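You operate a simulated robot arm through the tools that you are given. There is no shell and no other tool.

You run a simulated robot arm. Do the job below in one go: nothing can be reset, and whatever is moved stays where it is left.

JOB
Shut the booth down: volts and feed to zero, damper shut, air off, mains last.

It is judged by the outcome, as a careful person would: the job done as asked, and still so three seconds after it is handed in. It fails if anything else is knocked over, pushed out of place, dropped, spilled or broken.

ROBOT AND FRAMES
A 6-joint arm with a two-finger parallel gripper, fixed in place. Base frame: the origin is on the floor under the middle of its stand, x ahead of it, y to its left, z up. Units: mm, degrees, N and s.
With the tool pointing down near the work surface it reaches from about 100 to 600 mm from the base axis. Its first joint turns from -115.0 to 115.0 degrees. Payload 3.43 kg.
Tool frame: the origin (TCP) lies between the finger pads and is the grasp point; the fingertips stand 34 mm ahead of it; z points along the fingers, y is the line along which they close. The gripper opens to 128 mm. The fingers are 24 mm wide and 12 mm thick; the gripper's body (48 by 130 mm) begins 96 mm behind the TCP.
Orientation is that of the tool frame in the base frame, as a unit quaternion [w, x, y, z]. With the fingers straight down and closing along the base's y, the tool's x points along the base's -x, its y along +y and its z along -z.

CONTROLS
- The arm moves only by the tool servo_tool. Its arguments are lists of equal length, an entry for each row: "slide": the shift along the base's x, y, z in units of 25 mm (1.0 is 25 mm), a list of three; "dr": the turn, a rotation vector about the base's x, y, z in units of 8 degrees (1.0 is 8 degrees), a list of three; "hand": the opening, from 0 (shut) to 1 (fully open). In form: {"slide": [[x, y, z], ...], "dr": [[ax, ay, az], ...], "hand": [hand, ...]}. A call has 1 to 20 rows; each row shifts and turns the commanded pose from where the row before left it. A call with a number of a shift or a turn outside -1 to 1 is refused whole. Rows are played at 5 a second. More than 50 mm and 8.6 degrees between two rows, or a gripper value outside its range, and nothing of the call is played. Where a pose cannot be reached the arm comes as near as it can. A force on the tool above 90 N (or 10 N above the force at the start of the call, whichever is more), or a blocked arm, ends the call early, and 0.2 s more pass. The fingers move at their own pace (about 153 mm/s each) and stop on an object; they squeeze with about 40 N. The grip force told is the motor's: it shows also when the fingers shut on nothing. Time passes only in rows, and 0.2 s behind the last, so rows that do not move let the fingers close. The reply holds the time, the measured pose of the TCP, the force on the tool along the base axes, the opening and the grip force, in the units named above and with some noise, with the torque about the TCP (base axes, N m) and any sound that the robot's microphone picked up.
- Cameras (640 x 400 px; columns grow to the right, rows downward): "scene" is fixed at [220.3, -496, 1203]; the picture's right is [0.64, -0.77, 0.00], its down [-0.63, -0.52, -0.58] and it looks along [0.45, 0.37, -0.81] (base axes); focal length 267 px, centre (320, 200). "wrist" rides on the gripper at [76, -11, -160] in the tool frame; the picture's right is [0.15, 0.99, 0.00], its down [-0.88, 0.13, -0.46] and it looks along [-0.45, 0.07, 0.89] (tool axes); focal length 234 px, centre (320, 200). There is no depth. A picture from a camera that has moved, and an enlarged one, comes with that camera's place and axes in the base frame and with its lens. The place of the scene camera against the robot may be out by one fixed shift of up to 18 mm in any direction.
- snapshot(camera): a new picture of that camera. The clock stands still meanwhile.
- raise_lower(by): slides the trunk up (or, below 0, down) by that many mm; the arm rides with it, the base frame stays. It gives what a move gives, with no picture.
- enlarge(camera, box): a new picture of the part [left, top, right, bottom] of that camera's present view, enlarged. The clock stands still meanwhile.
- close_job(): hands the job in; it is judged then, once.

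Places have to be worked out from the pictures, the camera data and where the tool is seen. Open the gripper and draw the arm clear of the work before you hand the job in, unless the task says otherwise.

The tools are called as name(argument=value, ...) on one line, values as JSON. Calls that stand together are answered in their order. servo_tool: Moves the arm, as the interface text tells. Its arguments: {"type":"object","properties":{"slide":{"type":"array","items":{"type":"array","items":{"type":"number"}}},"dr":{"type":"array","items":{"type":"array","items":{"type":"number"}}},"hand":{"type":"array","items":{"type":"number"}}},"required":["slide","dr","hand"]} The other tools are called the same way: raise_lower (by) moves the trunk up or down; snapshot (camera) takes a picture; enlarge (camera, box) takes an enlarged picture of a part of a camera's view; close_job () hands the job in.

At the start:

```text
time: 0.0
tool_pos: [434.4, -115.9, 870.9]
orientation: [0.0, -0.001, 1.0, 0.0]
force: [0.2, 0.4, 0.4]
torque: [0.01, -0.02, 0.0]
gripper_width: 128.4
gripper_force: 0.0
trunk travel left (down, up): [-725.0, 265.0]
```

scene: 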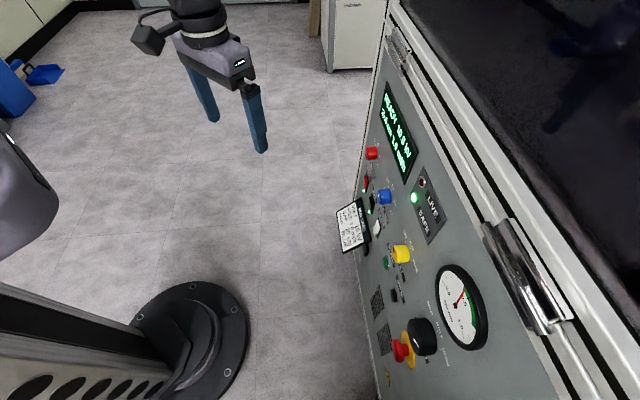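
wrist: 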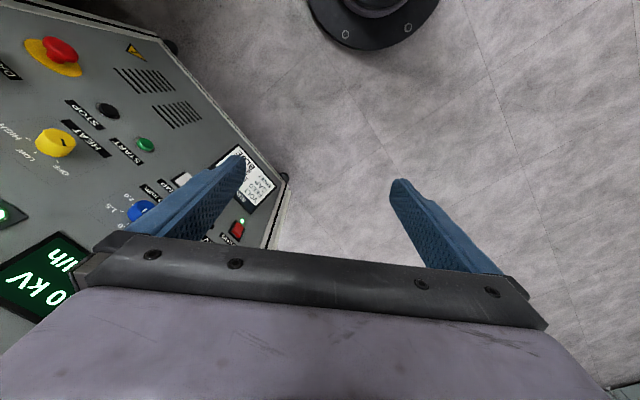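

I see a control panel on a cabinet to the robot's right (−y) with several knobs, switches and a display. I'll enlarge the views to read the labels before moving.

enlarge(camera="scene", box=[330, 60, 490, 160])

enlarge(camera="scene", box=[330, 140, 450, 215])

enlarge(camera="scene", box=[330, 200, 450, 275])

enlarge(camera="scene", box=[350, 260, 510, 360])

enlarge(camera="wrist", box=[0, 20, 160, 120])

enlarge(camera="wrist", box=[120, 130, 290, 260])

enlarge(camera="wrist", box=[0, 110, 180, 310])

```text
4.00 times, centred on (410, 110) of scene
camera zoom: at [220.3, -496.0, 1203.0], right [0.64, -0.77, 0.0], down [-0.63, -0.52, -0.58], along [0.45, 0.37, -0.81], focal length 1069 px, centre (-40, 560)
```

zoom: 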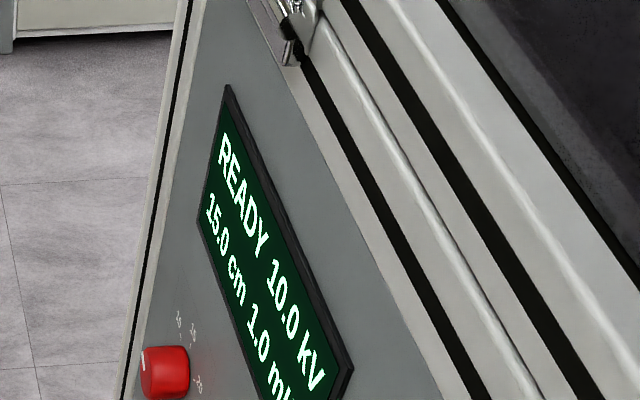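

```text
5.33 times, centred on (390, 178) of scene
camera zoom: at [220.3, -496.0, 1203.0], right [0.64, -0.77, 0.0], down [-0.63, -0.52, -0.58], along [0.45, 0.37, -0.81], focal length 1426 px, centre (-53, 320)
```

zoom: 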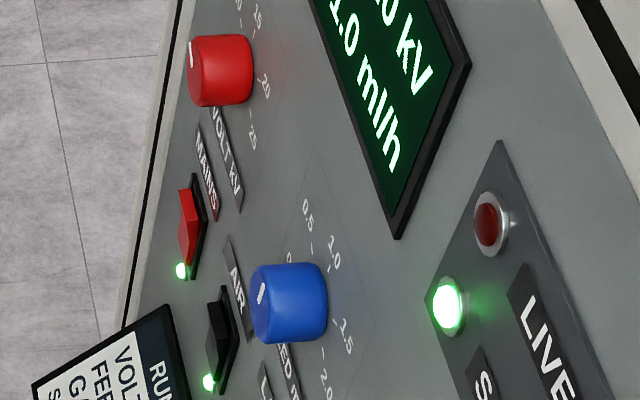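

```text
5.33 times, centred on (390, 238) of scene
camera zoom: at [220.3, -496.0, 1203.0], right [0.64, -0.77, 0.0], down [-0.63, -0.52, -0.58], along [0.45, 0.37, -0.81], focal length 1426 px, centre (-53, 0)
```

zoom: 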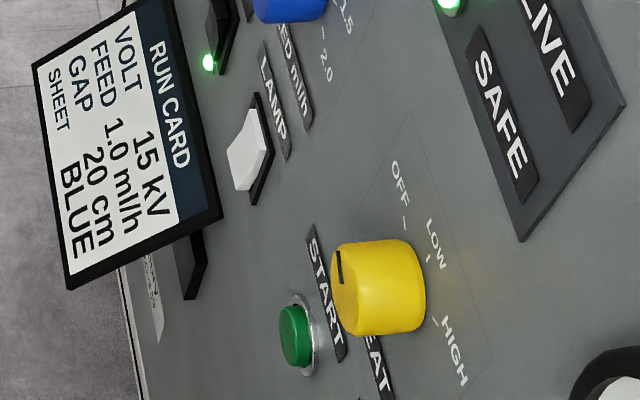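

```text
4.00 times, centred on (430, 310) of scene
camera zoom: at [220.3, -496.0, 1203.0], right [0.64, -0.77, 0.0], down [-0.63, -0.52, -0.58], along [0.45, 0.37, -0.81], focal length 1069 px, centre (-120, -240)
```

zoom: 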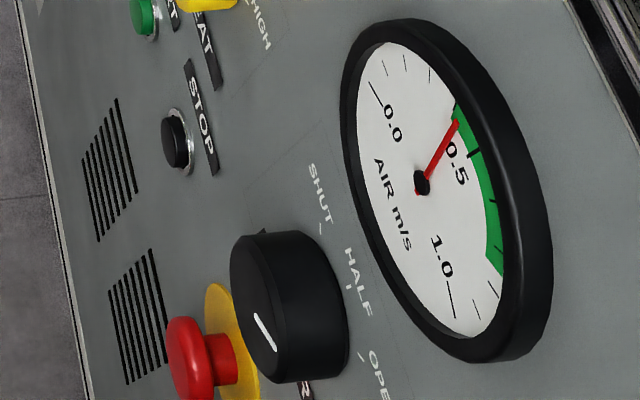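

```text
4.00 times, centred on (80, 70) of wrist
camera zoom: at [357.7, -128.1, 1029.7], right [-0.15, 0.99, 0.0], down [0.88, 0.13, 0.46], along [0.45, 0.07, -0.89], focal length 937 px, centre (1280, 720)
```

zoom: 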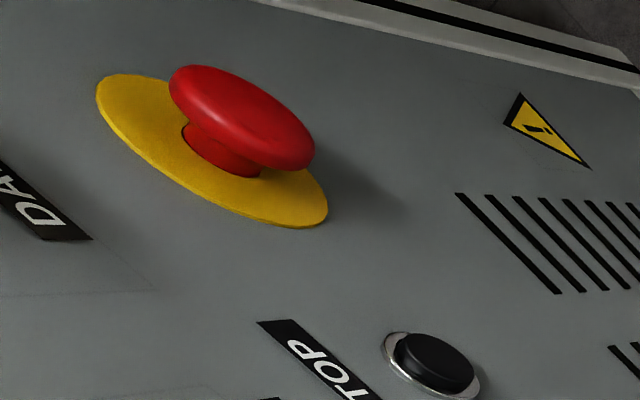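

```text
3.08 times, centred on (205, 195) of wrist
camera zoom: at [357.7, -128.1, 1029.7], right [-0.15, 0.99, 0.0], down [0.88, 0.13, 0.46], along [0.45, 0.07, -0.89], focal length 720 px, centre (674, 215)
```

zoom: 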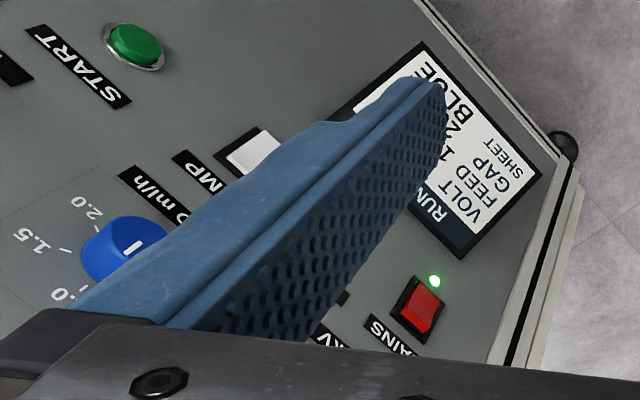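

```text
2.00 times, centred on (90, 210) of wrist
camera zoom: at [357.7, -128.1, 1029.7], right [-0.15, 0.99, 0.0], down [0.88, 0.13, 0.46], along [0.45, 0.07, -0.89], focal length 468 px, centre (780, 180)
```

zoom: 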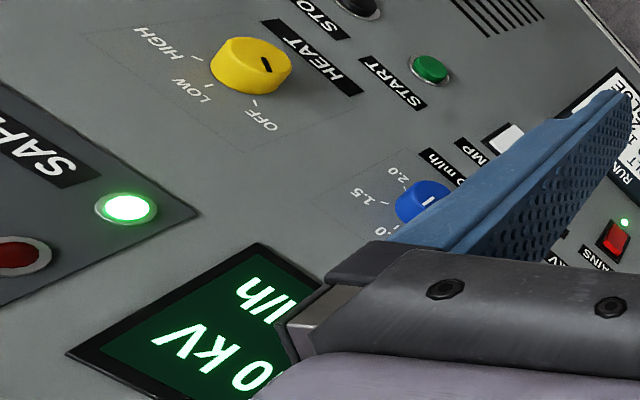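

The panel faces roughly (−0.67, +0.74, 0): rough triangulation puts the HEAT knob near (488,−479,704), MAINS near (704,−277,558) and the E‑stop near (376,−577,552). I'll yaw the tool to face the panel and pitch part way up so the wrist camera can see it face on.

servo_tool(slide=[[0, 0, 0], [0, 0, 0], [0, 0, 0], [0, 0, 0], [0, 0, 0], [0, 0, 0], [0, 0, 0], [0, 0, 0], [0, 0, 0], [0, 0, 0], [0, 0, 0], [0, 0, 0]], dr=[[0, 0, -1], [0, 0, -1], [0, 0, -1], [0, 0, -1], [0, 0, -1], [0, 0, -0.95], [-0.738, -0.675, 0], [-0.738, -0.675, 0], [-0.738, -0.675, 0], [-0.738, -0.675, 0], [-0.738, -0.675, 0], [0, 0, 0]], hand=[1, 1, 1, 1, 1, 1, 1, 1, 1, 1, 1, 1])

```text
time: 2.6
tool_pos: [433.1, -115.4, 871.2]
orientation: [0.314, 0.379, 0.86, -0.138]
force: [-0.5, -0.5, 0.0]
torque: [0.01, 0.0, 0.01]
gripper_width: 128.0
gripper_force: 0.1
trunk travel left (down, up): [-725.0, 265.0]
```

The rotation worked; now I look through the wrist camera.

snapshot(camera="wrist")

snapshot(camera="scene")

```text
taken
camera wrist: at [316.3, -5.8, 943.5], right [0.65, 0.75, -0.09], down [0.35, -0.19, 0.92], along [0.67, -0.63, -0.39], focal length 234 px, centre (320, 200)
```

wrist: 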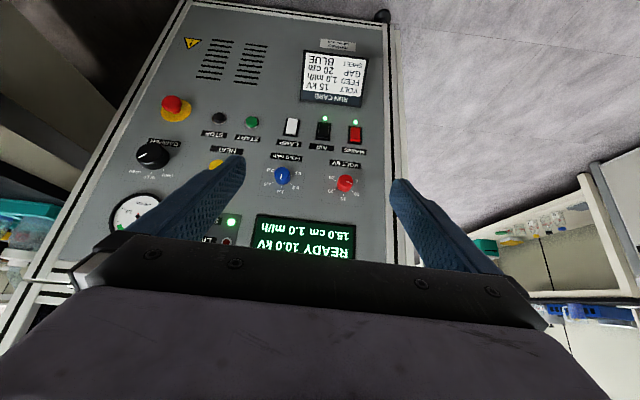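

```text
taken
```

scene: 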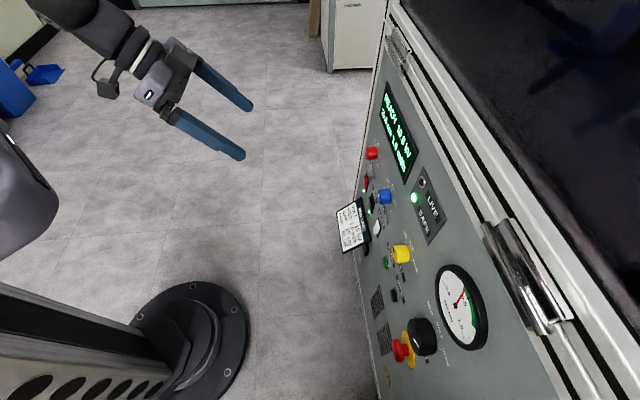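

Very good view. I'll enlarge several parts to read labels, scales and pointer positions.

enlarge(camera="wrist", box=[250, 80, 410, 180])

enlarge(camera="wrist", box=[245, 130, 385, 217])

enlarge(camera="wrist", box=[100, 80, 260, 180])

enlarge(camera="wrist", box=[100, 170, 260, 270])

enlarge(camera="wrist", box=[260, 20, 420, 120])

```text
4.00 times, centred on (330, 130) of wrist
camera zoom: at [316.3, -5.8, 943.5], right [0.65, 0.75, -0.09], down [0.35, -0.19, 0.92], along [0.67, -0.63, -0.39], focal length 937 px, centre (280, 480)
```

zoom: 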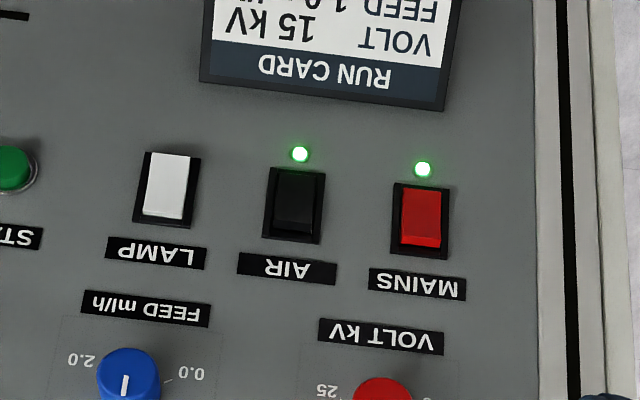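

```text
4.57 times, centred on (315, 174) of wrist
camera zoom: at [316.3, -5.8, 943.5], right [0.65, 0.75, -0.09], down [0.35, -0.19, 0.92], along [0.67, -0.63, -0.39], focal length 1070 px, centre (343, 321)
```

zoom: 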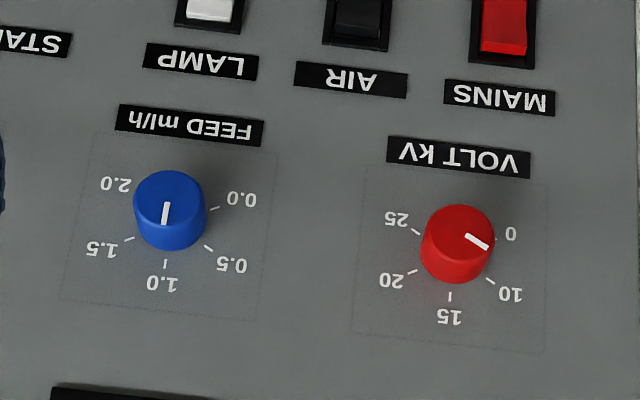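

```text
4.00 times, centred on (180, 130) of wrist
camera zoom: at [316.3, -5.8, 943.5], right [0.65, 0.75, -0.09], down [0.35, -0.19, 0.92], along [0.67, -0.63, -0.39], focal length 937 px, centre (880, 480)
```

zoom: 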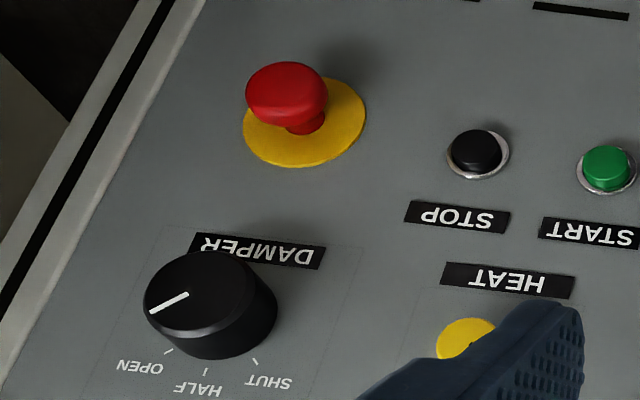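

```text
4.00 times, centred on (180, 220) of wrist
camera zoom: at [316.3, -5.8, 943.5], right [0.65, 0.75, -0.09], down [0.35, -0.19, 0.92], along [0.67, -0.63, -0.39], focal length 937 px, centre (880, 120)
```

zoom: 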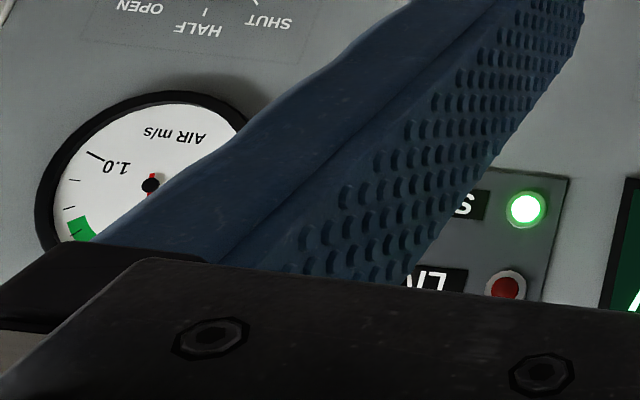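

```text
4.00 times, centred on (340, 70) of wrist
camera zoom: at [316.3, -5.8, 943.5], right [0.65, 0.75, -0.09], down [0.35, -0.19, 0.92], along [0.67, -0.63, -0.39], focal length 937 px, centre (240, 720)
```

zoom: 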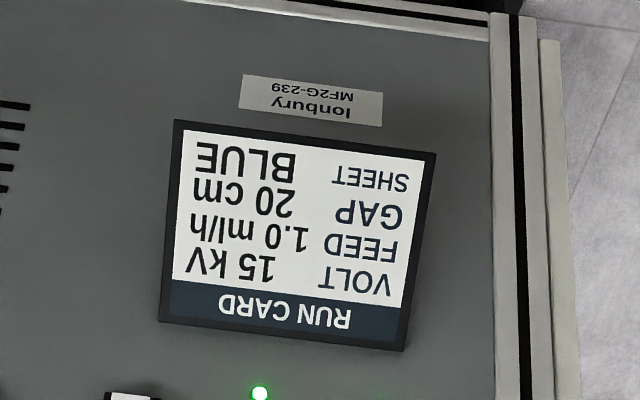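

Panel layout is now clear (upside down in this view): VOLT (now at 10), FEED (1.0), HEAT, DAMPER (OPEN) knobs in one row, with MAINS/AIR/LAMP rockers below; both MAINS and AIR LEDs are lit. I'll finish pitching the tool to horizontal, well in front of the panel.

servo_tool(slide=[[0, 0, 0], [0, 0, 0], [0, 0, 0], [0, 0, 0], [0, 0, 0], [0, 0, 0], [0, 0, 0], [0, 0, 0]], dr=[[-0.738, -0.675, 0], [-0.738, -0.675, 0], [-0.738, -0.675, 0], [-0.738, -0.675, 0], [-0.738, -0.675, 0], [-0.738, -0.675, 0], [-0.184, -0.169, 0], [0, 0, 0]], hand=[1, 1, 1, 1, 1, 1, 1, 1])

```text
time: 4.4
tool_pos: [498.4, -89.7, 963.0]
orientation: [0.646, 0.285, 0.648, -0.287]
force: [0.1, -0.4, -0.3]
torque: [-0.03, 0.03, 0.02]
gripper_width: 128.0
gripper_force: 0.0
out of reach, approached as far as the arm can: row 3, 4, 5, 6, 7
trunk travel left (down, up): [-725.0, 265.0]
```

The orientation was reached but position was limited by the arm's height; the tool is ~280 mm in front of the panel. I'll lower the trunk so the arm is at the panel's height.

raise_lower(by=-280)

snapshot(camera="wrist")

snapshot(camera="scene")

```text
time: 7.2
tool_pos: [496.7, -90.0, 682.5]
orientation: [0.646, 0.284, 0.649, -0.285]
force: [0.7, 0.2, 0.1]
torque: [0.02, 0.02, -0.04]
gripper_width: 128.1
gripper_force: 0.0
trunk travel left (down, up): [-445.0, 545.0]
```

```text
taken
camera wrist: at [381.8, 19.6, 606.9], right [0.73, 0.67, -0.15], down [-0.21, 0.42, 0.88], along [0.65, -0.61, 0.45], focal length 234 px, centre (320, 200)
```

wrist: 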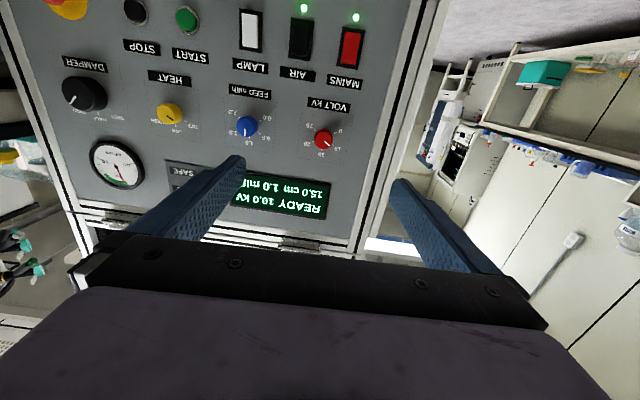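

```text
taken
```

scene: 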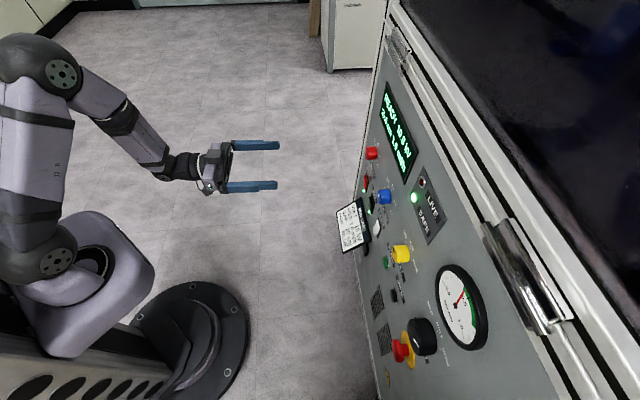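

The view works. I'll enlarge this wrist view for accurate pixel measurements and rocker tilt.

enlarge(camera="wrist", box=[200, 80, 360, 180])

enlarge(camera="wrist", box=[225, 0, 385, 100])

enlarge(camera="wrist", box=[50, 50, 210, 150])

```text
4.00 times, centred on (280, 130) of wrist
camera zoom: at [381.8, 19.6, 606.9], right [0.73, 0.67, -0.15], down [-0.21, 0.42, 0.88], along [0.65, -0.61, 0.45], focal length 937 px, centre (480, 480)
```

zoom: 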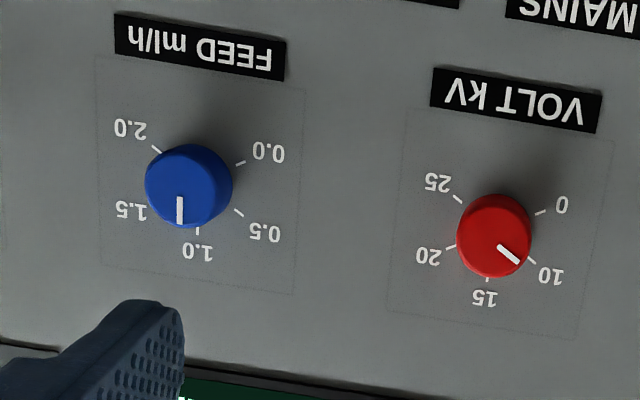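

```text
4.00 times, centred on (305, 50) of wrist
camera zoom: at [381.8, 19.6, 606.9], right [0.73, 0.67, -0.15], down [-0.21, 0.42, 0.88], along [0.65, -0.61, 0.45], focal length 937 px, centre (380, 800)
```

zoom: 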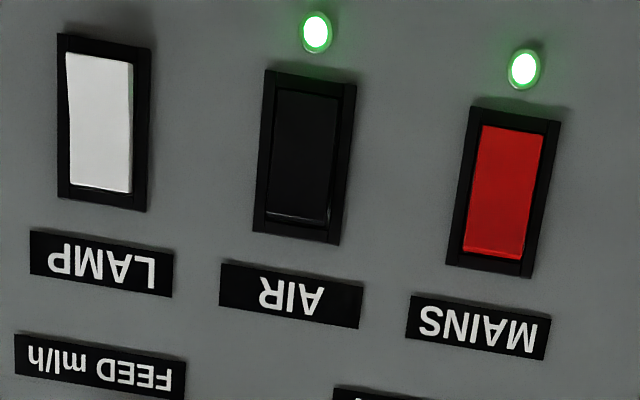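

```text
4.00 times, centred on (130, 100) of wrist
camera zoom: at [381.8, 19.6, 606.9], right [0.73, 0.67, -0.15], down [-0.21, 0.42, 0.88], along [0.65, -0.61, 0.45], focal length 937 px, centre (1080, 600)
```

zoom: 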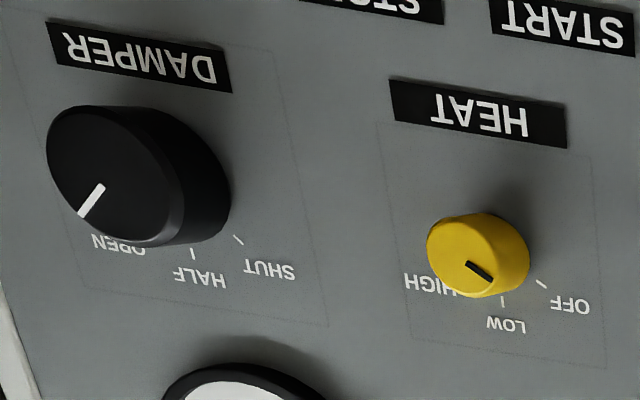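

Knob scales: 60° per step; VOLT sits at 10 (−60°), FEED at 1.0 (top), HEAT at OFF, DAMPER at OPEN. I'll issue a null row to see where the commanded pose is after the out‑of‑reach and trunk move.

servo_tool(slide=[[0, 0, 0]], dr=[[0, 0, 0]], hand=[0.55])

```text
time: 7.6
tool_pos: [498.5, -89.6, 683.9]
orientation: [0.645, 0.285, 0.648, -0.287]
force: [0.5, -0.1, -0.6]
torque: [0.01, 0.02, -0.02]
gripper_width: 70.5
gripper_force: 0.0
trunk travel left (down, up): [-445.0, 545.0]
```

The commanded pose tracks the actual one. Moving toward the VOLT knob to a standoff of about 150 mm, and checking the picture there.

servo_tool(slide=[[0.668, -0.624, 0.096], [0.668, -0.624, 0.096], [0.668, -0.624, 0.096], [0.668, -0.624, 0.096], [0.668, -0.624, 0.096], [0, 0, 0]], dr=[[0, 0, 0], [0, 0, 0], [0, 0, 0], [0, 0, 0], [0, 0, 0], [0, 0, 0]], hand=[0.55, 0.55, 0.55, 0.55, 0.55, 0.55])

snapshot(camera="wrist")

snapshot(camera="scene")

```text
time: 9.0
tool_pos: [582.9, -168.6, 695.5]
orientation: [0.645, 0.285, 0.648, -0.286]
force: [-0.2, -0.4, 0.2]
torque: [-0.01, 0.0, 0.02]
gripper_width: 70.4
gripper_force: 0.0
trunk travel left (down, up): [-445.0, 545.0]
```

```text
taken
camera wrist: at [465.9, -58.1, 619.1], right [0.73, 0.67, -0.15], down [-0.21, 0.42, 0.88], along [0.65, -0.61, 0.45], focal length 234 px, centre (320, 200)
```

wrist: 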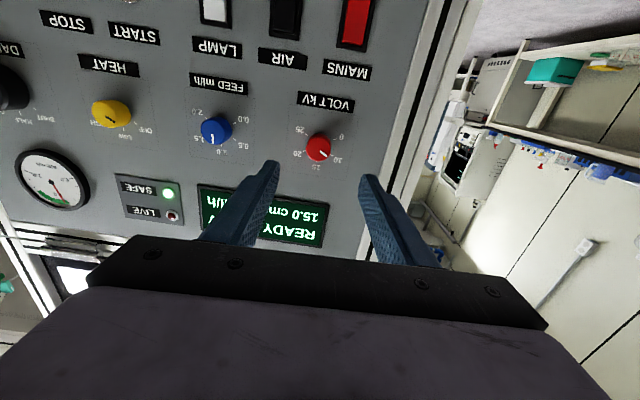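

```text
taken
```

scene: 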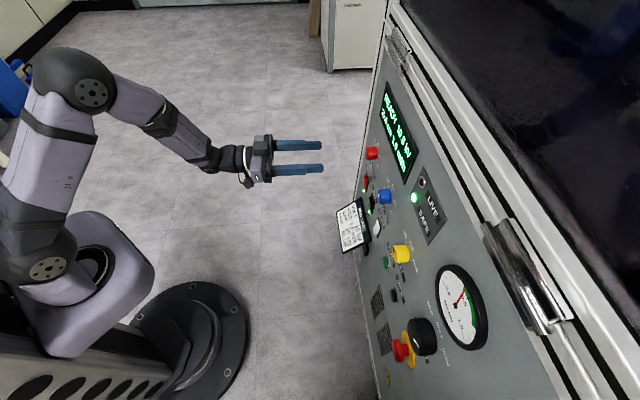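

Good approach line. Enlarging this view to refine the knob positions and panel tilt by triangulation.

enlarge(camera="wrist", box=[180, 70, 380, 195])

enlarge(camera="wrist", box=[180, 0, 400, 125])

enlarge(camera="wrist", box=[0, 40, 200, 165])

```text
3.20 times, centred on (280, 132) of wrist
camera zoom: at [465.9, -58.1, 619.1], right [0.73, 0.67, -0.15], down [-0.21, 0.42, 0.88], along [0.65, -0.61, 0.45], focal length 749 px, centre (448, 416)
```

zoom: 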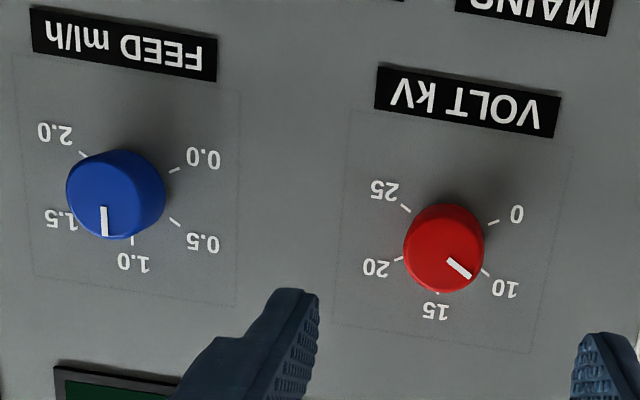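

```text
2.91 times, centred on (290, 62) of wrist
camera zoom: at [465.9, -58.1, 619.1], right [0.73, 0.67, -0.15], down [-0.21, 0.42, 0.88], along [0.65, -0.61, 0.45], focal length 681 px, centre (407, 600)
```

zoom: 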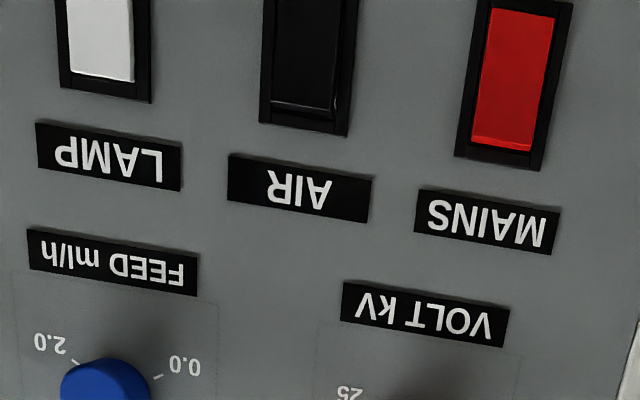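

```text
3.20 times, centred on (100, 102) of wrist
camera zoom: at [465.9, -58.1, 619.1], right [0.73, 0.67, -0.15], down [-0.21, 0.42, 0.88], along [0.65, -0.61, 0.45], focal length 749 px, centre (1024, 512)
```

zoom: 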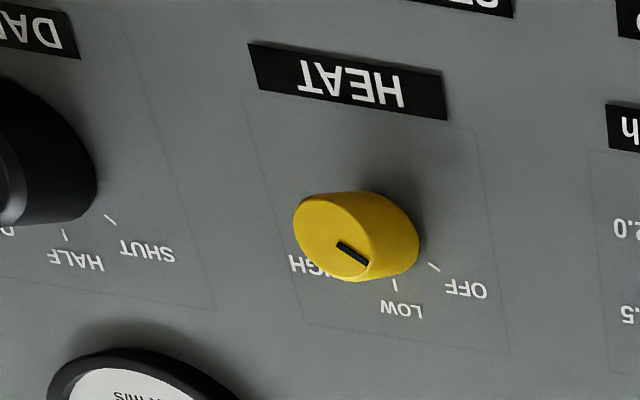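

Triangulating labels gives a vertical panel on the plane x−y≈993 (normal (−0.707,0.707,0)), with VOLT's axis at about (698,−295,698.5) and FEED's at about (597.6,−395.4,699). I'll align with the VOLT axis at 150 mm from the panel, fix yaw by 2.6° and pre-roll −30° so the 60° turn is centred.

servo_tool(slide=[[0.172, -0.416, 0.06], [0.172, -0.416, 0.06], [0, 0, 0], [0, 0, 0], [0, 0, 0], [0, 0, 0], [0, 0, 0]], dr=[[0, 0, 0.325], [0, 0, 0], [0.663, -0.663, 0], [0.663, -0.663, 0], [0.663, -0.663, 0], [0.663, -0.663, 0], [0, 0, 0]], hand=[0.5, 0.5, 0.5, 0.5, 0.5, 0.5, 0.5])

snapshot(camera="wrist")

```text
time: 10.6
tool_pos: [673.6, -150.4, 787.9]
orientation: [0.694, 0.434, 0.566, -0.102]
force: [-0.1, -0.1, 0.7]
torque: [-0.02, -0.08, -0.01]
gripper_width: 64.2
gripper_force: 0.1
out of reach, approached as far as the arm can: row 4, 5, 6
trunk travel left (down, up): [-445.0, 545.0]
```

```text
taken
camera wrist: at [579.9, -17.3, 717.0], right [0.67, 0.65, 0.35], down [-0.53, 0.1, 0.84], along [0.51, -0.75, 0.41], focal length 234 px, centre (320, 200)
```

wrist: 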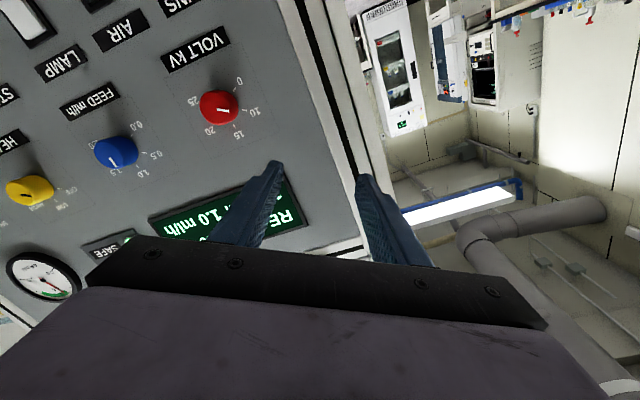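

The roll that way ran into a joint limit and shifted the tool (still ~120 mm clear of the panel). I'll undo the roll and see how the arm settles.

servo_tool(slide=[[0, 0, 0], [0, 0, 0], [0, 0, 0], [0, 0, 0], [0, 0, 0]], dr=[[-0.643, 0.643, 0], [-0.643, 0.643, 0], [-0.643, 0.643, 0], [-0.643, 0.643, 0], [0, 0, 0]], hand=[0.5, 0.5, 0.5, 0.5, 0.5])

snapshot(camera="scene")

```text
time: 11.8
tool_pos: [673.1, -151.5, 786.8]
orientation: [0.653, 0.274, 0.653, -0.268]
force: [1.1, -0.7, -0.4]
torque: [-0.01, 0.02, 0.01]
gripper_width: 63.8
gripper_force: 0.1
trunk travel left (down, up): [-445.0, 545.0]
```

```text
taken
```

scene: 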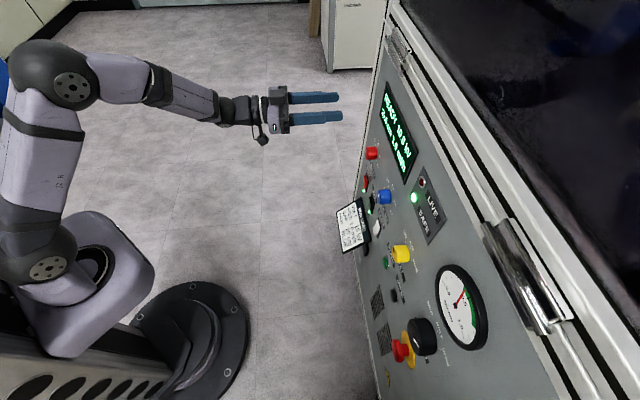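

Orientation is back to level. The limit seems related to how low the tool is relative to the shoulder, so I'll lower the trunk another 150 mm and then test moves at that height.

raise_lower(by=-150)

```text
time: 13.6
tool_pos: [673.5, -150.7, 636.7]
orientation: [0.654, 0.275, 0.653, -0.267]
force: [0.3, 0.5, 0.4]
torque: [0.0, 0.05, -0.03]
gripper_width: 63.9
gripper_force: 0.0
trunk travel left (down, up): [-295.0, 695.0]
```

Now raise the tool to knob height and move across to the VOLT axis at the 150 mm standoff.

servo_tool(slide=[[0, 0, 0.82], [0, 0, 0.82], [-0.4, 0, 0.83], [-0.72, -0.387, 0], [-0.72, -0.387, 0], [-0.72, -0.387, 0], [-0.72, -0.387, 0], [0, 0, 0]], dr=[[0, 0, 0], [0, 0, 0], [0, 0, 0], [0, 0, 0], [0, 0, 0], [0, 0, 0], [0, 0, 0], [0, 0, 0]], hand=[0.5, 0.5, 0.5, 0.5, 0.5, 0.5, 0.5, 0.5])

```text
time: 15.4
tool_pos: [590.6, -190.8, 698.7]
orientation: [0.654, 0.276, 0.652, -0.267]
force: [-0.3, 0.1, -0.9]
torque: [0.02, 0.0, 0.02]
gripper_width: 63.9
gripper_force: 0.0
trunk travel left (down, up): [-295.0, 695.0]
```

Aligned at (590.6,−190.8,698.7). Before gripping I rehearse the 60° counter‑clockwise roll in free air to check it's reachable.

servo_tool(slide=[[0, 0, 0], [0, 0, 0], [0, 0, 0], [0, 0, 0], [0, 0, 0], [0, 0, 0], [0, 0, 0], [0, 0, 0], [0, 0, 0]], dr=[[-0.663, 0.663, 0], [-0.663, 0.663, 0], [-0.663, 0.663, 0], [-0.663, 0.663, 0], [-0.663, 0.663, 0], [-0.663, 0.663, 0], [-0.663, 0.663, 0], [-0.663, 0.663, 0], [0, 0, 0]], hand=[0.5, 0.5, 0.5, 0.5, 0.5, 0.5, 0.5, 0.5, 0.5])

snapshot(camera="wrist")

```text
time: 17.4
tool_pos: [590.4, -191.1, 697.1]
orientation: [0.433, -0.088, 0.702, -0.559]
force: [-0.3, -0.1, 0.0]
torque: [0.03, 0.0, -0.02]
gripper_width: 63.9
gripper_force: 0.1
trunk travel left (down, up): [-295.0, 695.0]
```

```text
taken
camera wrist: at [427.9, -127.5, 668.6], right [0.27, 0.27, -0.93], down [0.26, 0.9, 0.34], along [0.93, -0.33, 0.17], focal length 234 px, centre (320, 200)
```

wrist: 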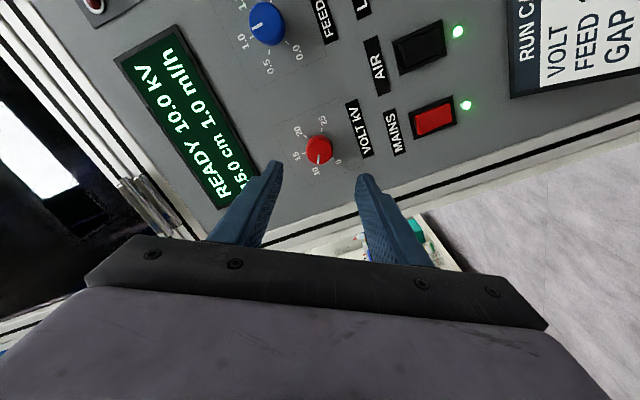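

Roll to +60° is fine with the position held. Rolling back to level and then approaching to ~75 mm from the panel to check alignment.

servo_tool(slide=[[0, 0, 0], [0, 0, 0], [0, 0, 0], [0, 0, 0], [0, 0, 0], [0, 0, 0], [0, 0, 0], [0, 0, 0], [0.7, -0.667, 0], [0.7, -0.667, 0], [0.7, -0.667, 0], [0, 0, 0]], dr=[[0.663, -0.663, 0], [0.663, -0.663, 0], [0.663, -0.663, 0], [0.663, -0.663, 0], [0.663, -0.663, 0], [0.663, -0.663, 0], [0.663, -0.663, 0], [0.663, -0.663, 0], [0, 0, 0], [0, 0, 0], [0, 0, 0], [0, 0, 0]], hand=[0.55, 0.55, 0.55, 0.55, 0.55, 0.55, 0.55, 0.55, 0.55, 0.55, 0.55, 0.55])

snapshot(camera="wrist")

enlarge(camera="scene", box=[270, 100, 430, 200])

```text
time: 20.0
tool_pos: [643.7, -239.6, 698.5]
orientation: [0.654, 0.275, 0.653, -0.265]
force: [0.1, 0.2, 0.5]
torque: [-0.02, 0.02, -0.01]
gripper_width: 70.5
gripper_force: 0.1
trunk travel left (down, up): [-295.0, 695.0]
```

```text
taken
camera wrist: at [523.0, -134.8, 623.0], right [0.7, 0.7, -0.13], down [-0.23, 0.4, 0.88], along [0.67, -0.59, 0.45], focal length 234 px, centre (320, 200)
```

wrist: 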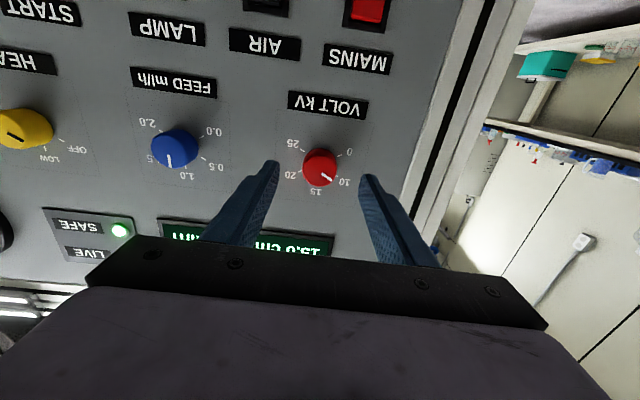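

```text
4.00 times, centred on (350, 150) of scene
camera zoom: at [220.3, -496.0, 1203.0], right [0.64, -0.77, 0.0], down [-0.63, -0.52, -0.58], along [0.45, 0.37, -0.81], focal length 1069 px, centre (200, 400)
```

zoom: 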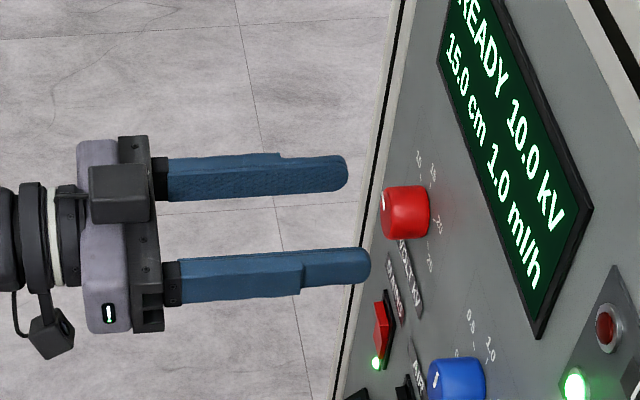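

Fingers straddle the knob. I'll enlarge to verify the axis alignment before closing in.

enlarge(camera="wrist", box=[270, 120, 382, 190])

```text
5.71 times, centred on (326, 155) of wrist
camera zoom: at [523.0, -134.8, 623.0], right [0.7, 0.7, -0.13], down [-0.23, 0.4, 0.88], along [0.67, -0.59, 0.45], focal length 1338 px, centre (286, 457)
```

zoom: 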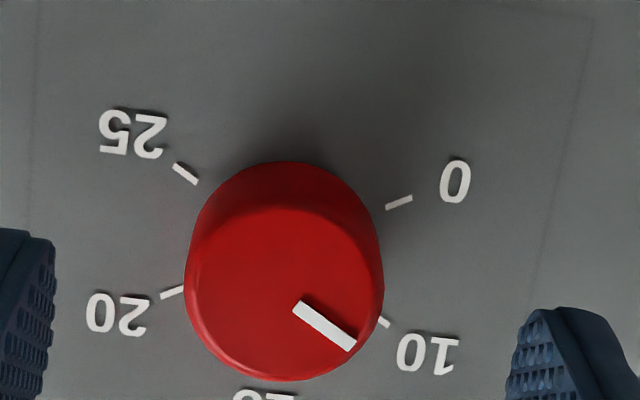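

Alignment is within about 1 mm. Advancing to 40 mm from the panel (fingertips ~6 mm off it), and closing on the knob.

servo_tool(slide=[[0.532, -0.532, 0.02], [0.532, -0.532, 0.02], [0, 0, 0], [0, 0, 0], [0, 0, 0], [0, 0, 0]], dr=[[0, 0, 0], [0, 0, 0], [0, 0, 0], [0, 0, 0], [0, 0, 0], [0, 0, 0]], hand=[0.55, 0.55, 0.55, 0.3, 0, 0])

```text
time: 21.4
tool_pos: [670.5, -265.8, 700.7]
orientation: [0.654, 0.275, 0.652, -0.267]
force: [0.8, -2.4, 0.0]
torque: [0.09, 0.05, 0.1]
gripper_width: 33.5
gripper_force: 44.7
trunk travel left (down, up): [-295.0, 695.0]
```

Knob gripped (33.5 mm, 45 N). Turning 60° counter‑clockwise.

servo_tool(slide=[[0, 0, 0], [0, 0, 0], [0, 0, 0], [0, 0, 0], [0, 0, 0], [0, 0, 0], [0, 0, 0], [0, 0, 0], [0, 0, 0]], dr=[[-0.663, 0.663, 0], [-0.663, 0.663, 0], [-0.663, 0.663, 0], [-0.663, 0.663, 0], [-0.663, 0.663, 0], [-0.663, 0.663, 0], [-0.663, 0.663, 0], [-0.663, 0.663, 0], [0, 0, 0]], hand=[0, 0, 0, 0, 0, 0, 0, 0, 0])

enlarge(camera="scene", box=[330, 80, 490, 180])

snapshot(camera="wrist")

```text
time: 23.4
tool_pos: [669.0, -265.5, 699.7]
orientation: [0.433, -0.086, 0.701, -0.56]
force: [2.4, -3.9, 2.1]
torque: [0.11, 0.12, -0.27]
gripper_width: 33.3
gripper_force: 45.4
trunk travel left (down, up): [-295.0, 695.0]
```

```text
4.00 times, centred on (410, 130) of scene
camera zoom: at [220.3, -496.0, 1203.0], right [0.64, -0.77, 0.0], down [-0.63, -0.52, -0.58], along [0.45, 0.37, -0.81], focal length 1069 px, centre (-40, 480)
```

zoom: 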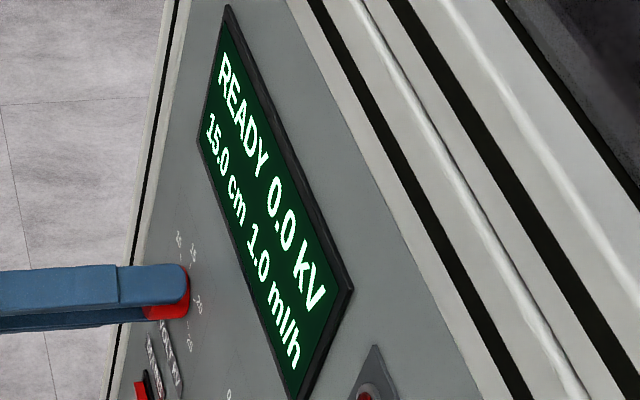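

```text
taken
camera wrist: at [506.8, -204.2, 670.1], right [0.27, 0.27, -0.93], down [0.26, 0.9, 0.34], along [0.93, -0.33, 0.17], focal length 234 px, centre (320, 200)
```

wrist: 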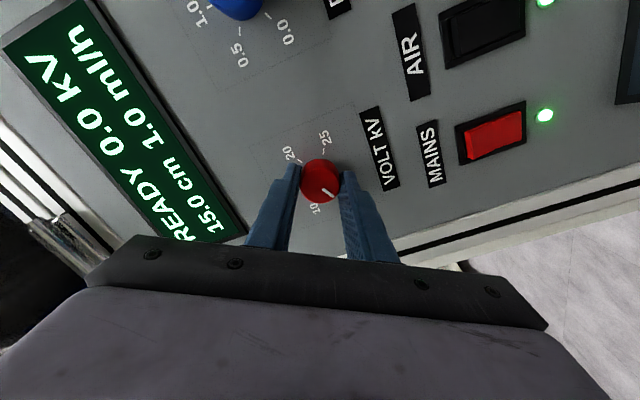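

Display reads 0.0 kV. I release, back straight off, and check that the reading stays.

servo_tool(slide=[[0, 0, 0], [0, 0, 0], [0, 0, 0], [-0.7, 0.7, 0], [-0.7, 0.7, 0], [-0.7, 0.7, 0], [-0.7, 0.7, 0], [0, 0, 0]], dr=[[0, 0, 0], [0, 0, 0], [0, 0, 0], [0, 0, 0], [0, 0, 0], [0, 0, 0], [0, 0, 0], [0, 0, 0]], hand=[0.3, 0.55, 0.55, 0.55, 0.55, 0.55, 0.55, 0.55])

snapshot(camera="wrist")

```text
time: 25.2
tool_pos: [598.9, -196.1, 698.4]
orientation: [0.433, -0.086, 0.702, -0.559]
force: [-0.6, 0.7, 0.4]
torque: [0.01, 0.01, 0.01]
gripper_width: 70.6
gripper_force: 0.1
trunk travel left (down, up): [-295.0, 695.0]
```

```text
taken
camera wrist: at [436.4, -133.0, 669.8], right [0.27, 0.27, -0.93], down [0.26, 0.9, 0.34], along [0.93, -0.33, 0.17], focal length 234 px, centre (320, 200)
```

wrist: 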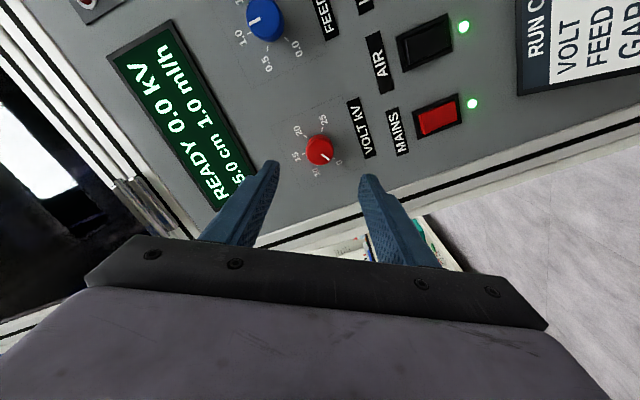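

VOLT stays at 0.0 kV. Next FEED: moving 100 mm along the row (−x,−y) at the same 140 mm standoff while rolling back to level.

servo_tool(slide=[[-0.802, -0.802, 0], [-0.802, -0.802, 0], [-0.802, -0.802, 0], [-0.802, -0.802, 0.02], [-0.802, -0.802, 0.02], [0, 0, 0], [0, 0, 0], [0, 0, 0], [0, 0, 0]], dr=[[0.663, -0.663, 0], [0.663, -0.663, 0], [0.663, -0.663, 0], [0.663, -0.663, 0], [0.663, -0.663, 0], [0.663, -0.663, 0], [0.663, -0.663, 0], [0.663, -0.663, 0], [0, 0, 0]], hand=[0.6, 0.6, 0.6, 0.6, 0.6, 0.6, 0.6, 0.6, 0.6])

snapshot(camera="wrist")

```text
time: 27.2
tool_pos: [498.9, -298.2, 700.3]
orientation: [0.654, 0.276, 0.652, -0.266]
force: [0.3, -0.2, -0.5]
torque: [0.0, 0.0, -0.01]
gripper_width: 76.5
gripper_force: 0.0
trunk travel left (down, up): [-295.0, 695.0]
```

```text
taken
camera wrist: at [379.4, -192.1, 624.4], right [0.7, 0.7, -0.13], down [-0.24, 0.4, 0.88], along [0.67, -0.59, 0.45], focal length 234 px, centre (320, 200)
```

wrist: 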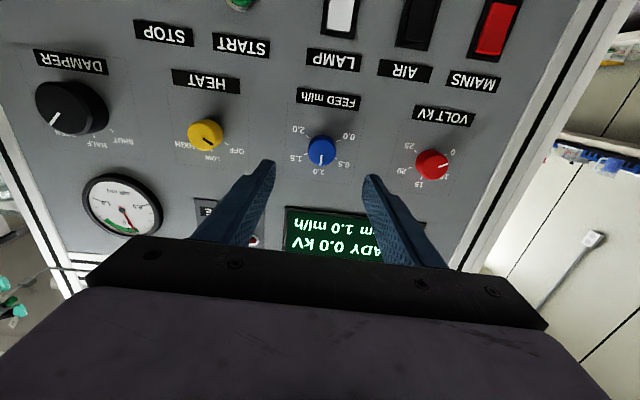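

Reachable with no limit messages. Enlarging to check the alignment with the FEED axis and measure the DAMPER for later.

enlarge(camera="wrist", box=[264, 110, 376, 180])

enlarge(camera="wrist", box=[20, 50, 180, 150])

enlarge(camera="wrist", box=[380, 0, 540, 100])

```text
5.71 times, centred on (320, 145) of wrist
camera zoom: at [379.4, -192.1, 624.4], right [0.7, 0.7, -0.13], down [-0.24, 0.4, 0.88], along [0.67, -0.59, 0.45], focal length 1338 px, centre (320, 514)
```

zoom: 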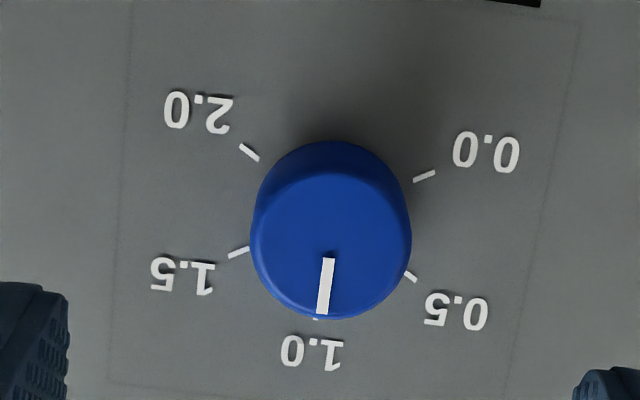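

```text
4.00 times, centred on (100, 100) of wrist
camera zoom: at [379.4, -192.1, 624.4], right [0.7, 0.7, -0.13], down [-0.24, 0.4, 0.88], along [0.67, -0.59, 0.45], focal length 937 px, centre (1200, 600)
```

zoom: 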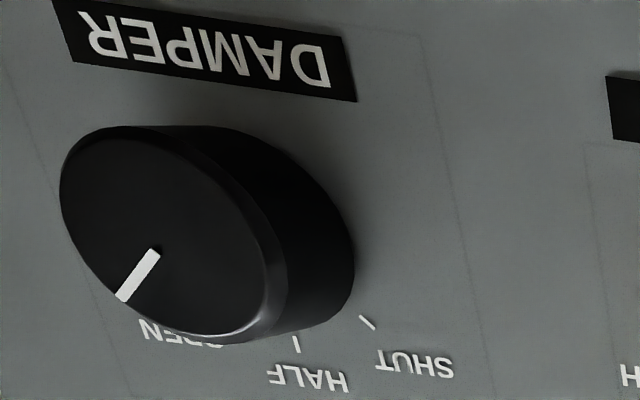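

```text
4.00 times, centred on (460, 50) of wrist
camera zoom: at [379.4, -192.1, 624.4], right [0.7, 0.7, -0.13], down [-0.24, 0.4, 0.88], along [0.67, -0.59, 0.45], focal length 937 px, centre (-240, 800)
```

zoom: 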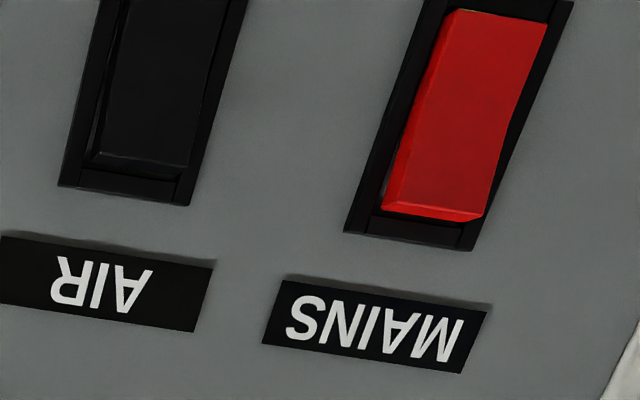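

FEED's axis is ~3 mm to the image right (+x,+y) of my tool axis; I correct that during the approach, close on the knob, and turn 60°.

servo_tool(slide=[[0.716, -0.676, 0], [0.716, -0.676, 0], [0.716, -0.676, 0], [0.716, -0.676, 0], [0, 0, 0], [0, 0, 0], [0, 0, 0], [0, 0, 0]], dr=[[0, 0, 0], [0, 0, 0], [0, 0, 0], [0, 0, 0], [0, 0, 0], [0, 0, 0], [0, 0, 0], [0, 0, 0]], hand=[0.6, 0.6, 0.6, 0.6, 0.6, 0.3, 0, 0])

```text
time: 29.0
tool_pos: [571.1, -365.9, 699.4]
orientation: [0.654, 0.276, 0.652, -0.267]
force: [0.3, -5.7, 0.4]
torque: [0.08, 0.1, 0.46]
gripper_width: 33.6
gripper_force: 45.3
trunk travel left (down, up): [-295.0, 695.0]
```

Gripped FEED (33.6 mm). Turning 60° counter‑clockwise (first bite).

servo_tool(slide=[[0, 0, 0], [0, 0, 0], [0, 0, 0], [0, 0, 0], [0, 0, 0], [0, 0, 0], [0, 0, 0], [0, 0, 0], [0, 0, 0]], dr=[[-0.663, 0.663, 0], [-0.663, 0.663, 0], [-0.663, 0.663, 0], [-0.663, 0.663, 0], [-0.663, 0.663, 0], [-0.663, 0.663, 0], [-0.663, 0.663, 0], [-0.663, 0.663, 0], [0, 0, 0]], hand=[0, 0, 0, 0, 0, 0, 0, 0, 0])

enlarge(camera="scene", box=[330, 80, 490, 180])

snapshot(camera="wrist")

```text
time: 31.0
tool_pos: [570.7, -365.0, 700.0]
orientation: [0.433, -0.087, 0.702, -0.558]
force: [9.3, -15.0, 4.7]
torque: [0.42, 0.5, -0.11]
gripper_width: 33.4
gripper_force: 44.9
trunk travel left (down, up): [-295.0, 695.0]
```

```text
4.00 times, centred on (410, 130) of scene
camera zoom: at [220.3, -496.0, 1203.0], right [0.64, -0.77, 0.0], down [-0.63, -0.52, -0.58], along [0.45, 0.37, -0.81], focal length 1069 px, centre (-40, 480)
```

zoom: 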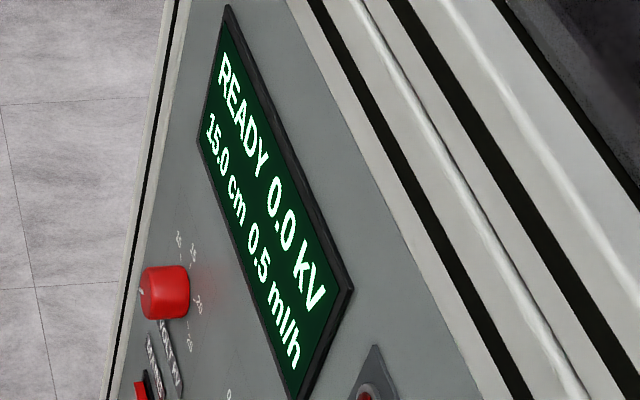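

```text
taken
camera wrist: at [408.4, -303.0, 670.4], right [0.27, 0.27, -0.93], down [0.26, 0.9, 0.34], along [0.93, -0.33, 0.17], focal length 234 px, centre (320, 200)
```

wrist: 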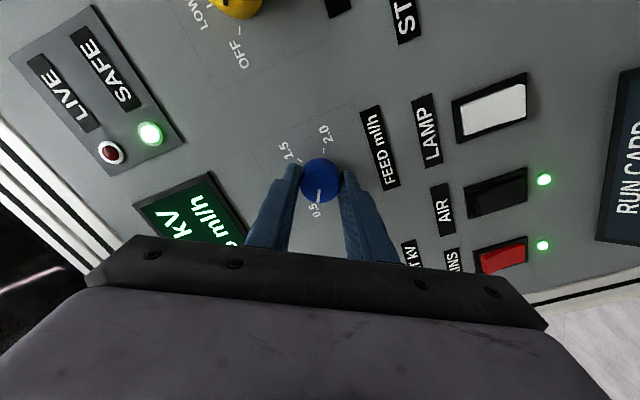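

Display shows 0.5 ml/h. I release, roll back in place with fingers open, re‑grip, and check before the second 60°.

servo_tool(slide=[[0, 0, 0], [0, 0, 0], [0, 0, 0], [0, 0, 0], [0, 0, 0], [0, 0, 0], [0, 0, 0], [0, 0, 0], [0, 0, 0], [0, 0, 0], [0, 0, 0], [0, 0, 0], [0, 0, 0], [0, 0, 0], [0, 0, 0]], dr=[[0, 0, 0], [0, 0, 0], [0, 0, 0], [0.663, -0.663, 0], [0.663, -0.663, 0], [0.663, -0.663, 0], [0.663, -0.663, 0], [0.663, -0.663, 0], [0.663, -0.663, 0], [0.663, -0.663, 0], [0.663, -0.663, 0], [0, 0, 0], [0, 0, 0], [0, 0, 0], [0, 0, 0]], hand=[0.3, 0.6, 0.6, 0.6, 0.6, 0.6, 0.6, 0.6, 0.6, 0.6, 0.6, 0.6, 0.3, 0, 0])

snapshot(camera="wrist")

```text
time: 34.2
tool_pos: [572.0, -363.6, 699.5]
orientation: [0.654, 0.276, 0.652, -0.267]
force: [-3.3, -1.9, -0.7]
torque: [-0.04, -0.04, 0.02]
gripper_width: 33.6
gripper_force: 45.0
trunk travel left (down, up): [-295.0, 695.0]
```

```text
taken
camera wrist: at [450.3, -259.9, 624.2], right [0.7, 0.7, -0.13], down [-0.24, 0.4, 0.88], along [0.67, -0.59, 0.45], focal length 234 px, centre (320, 200)
```

wrist: 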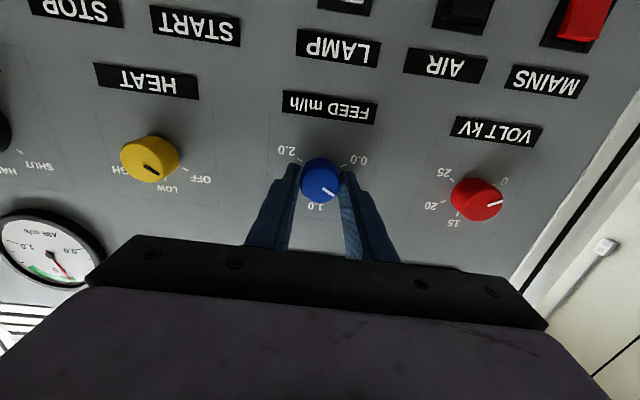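

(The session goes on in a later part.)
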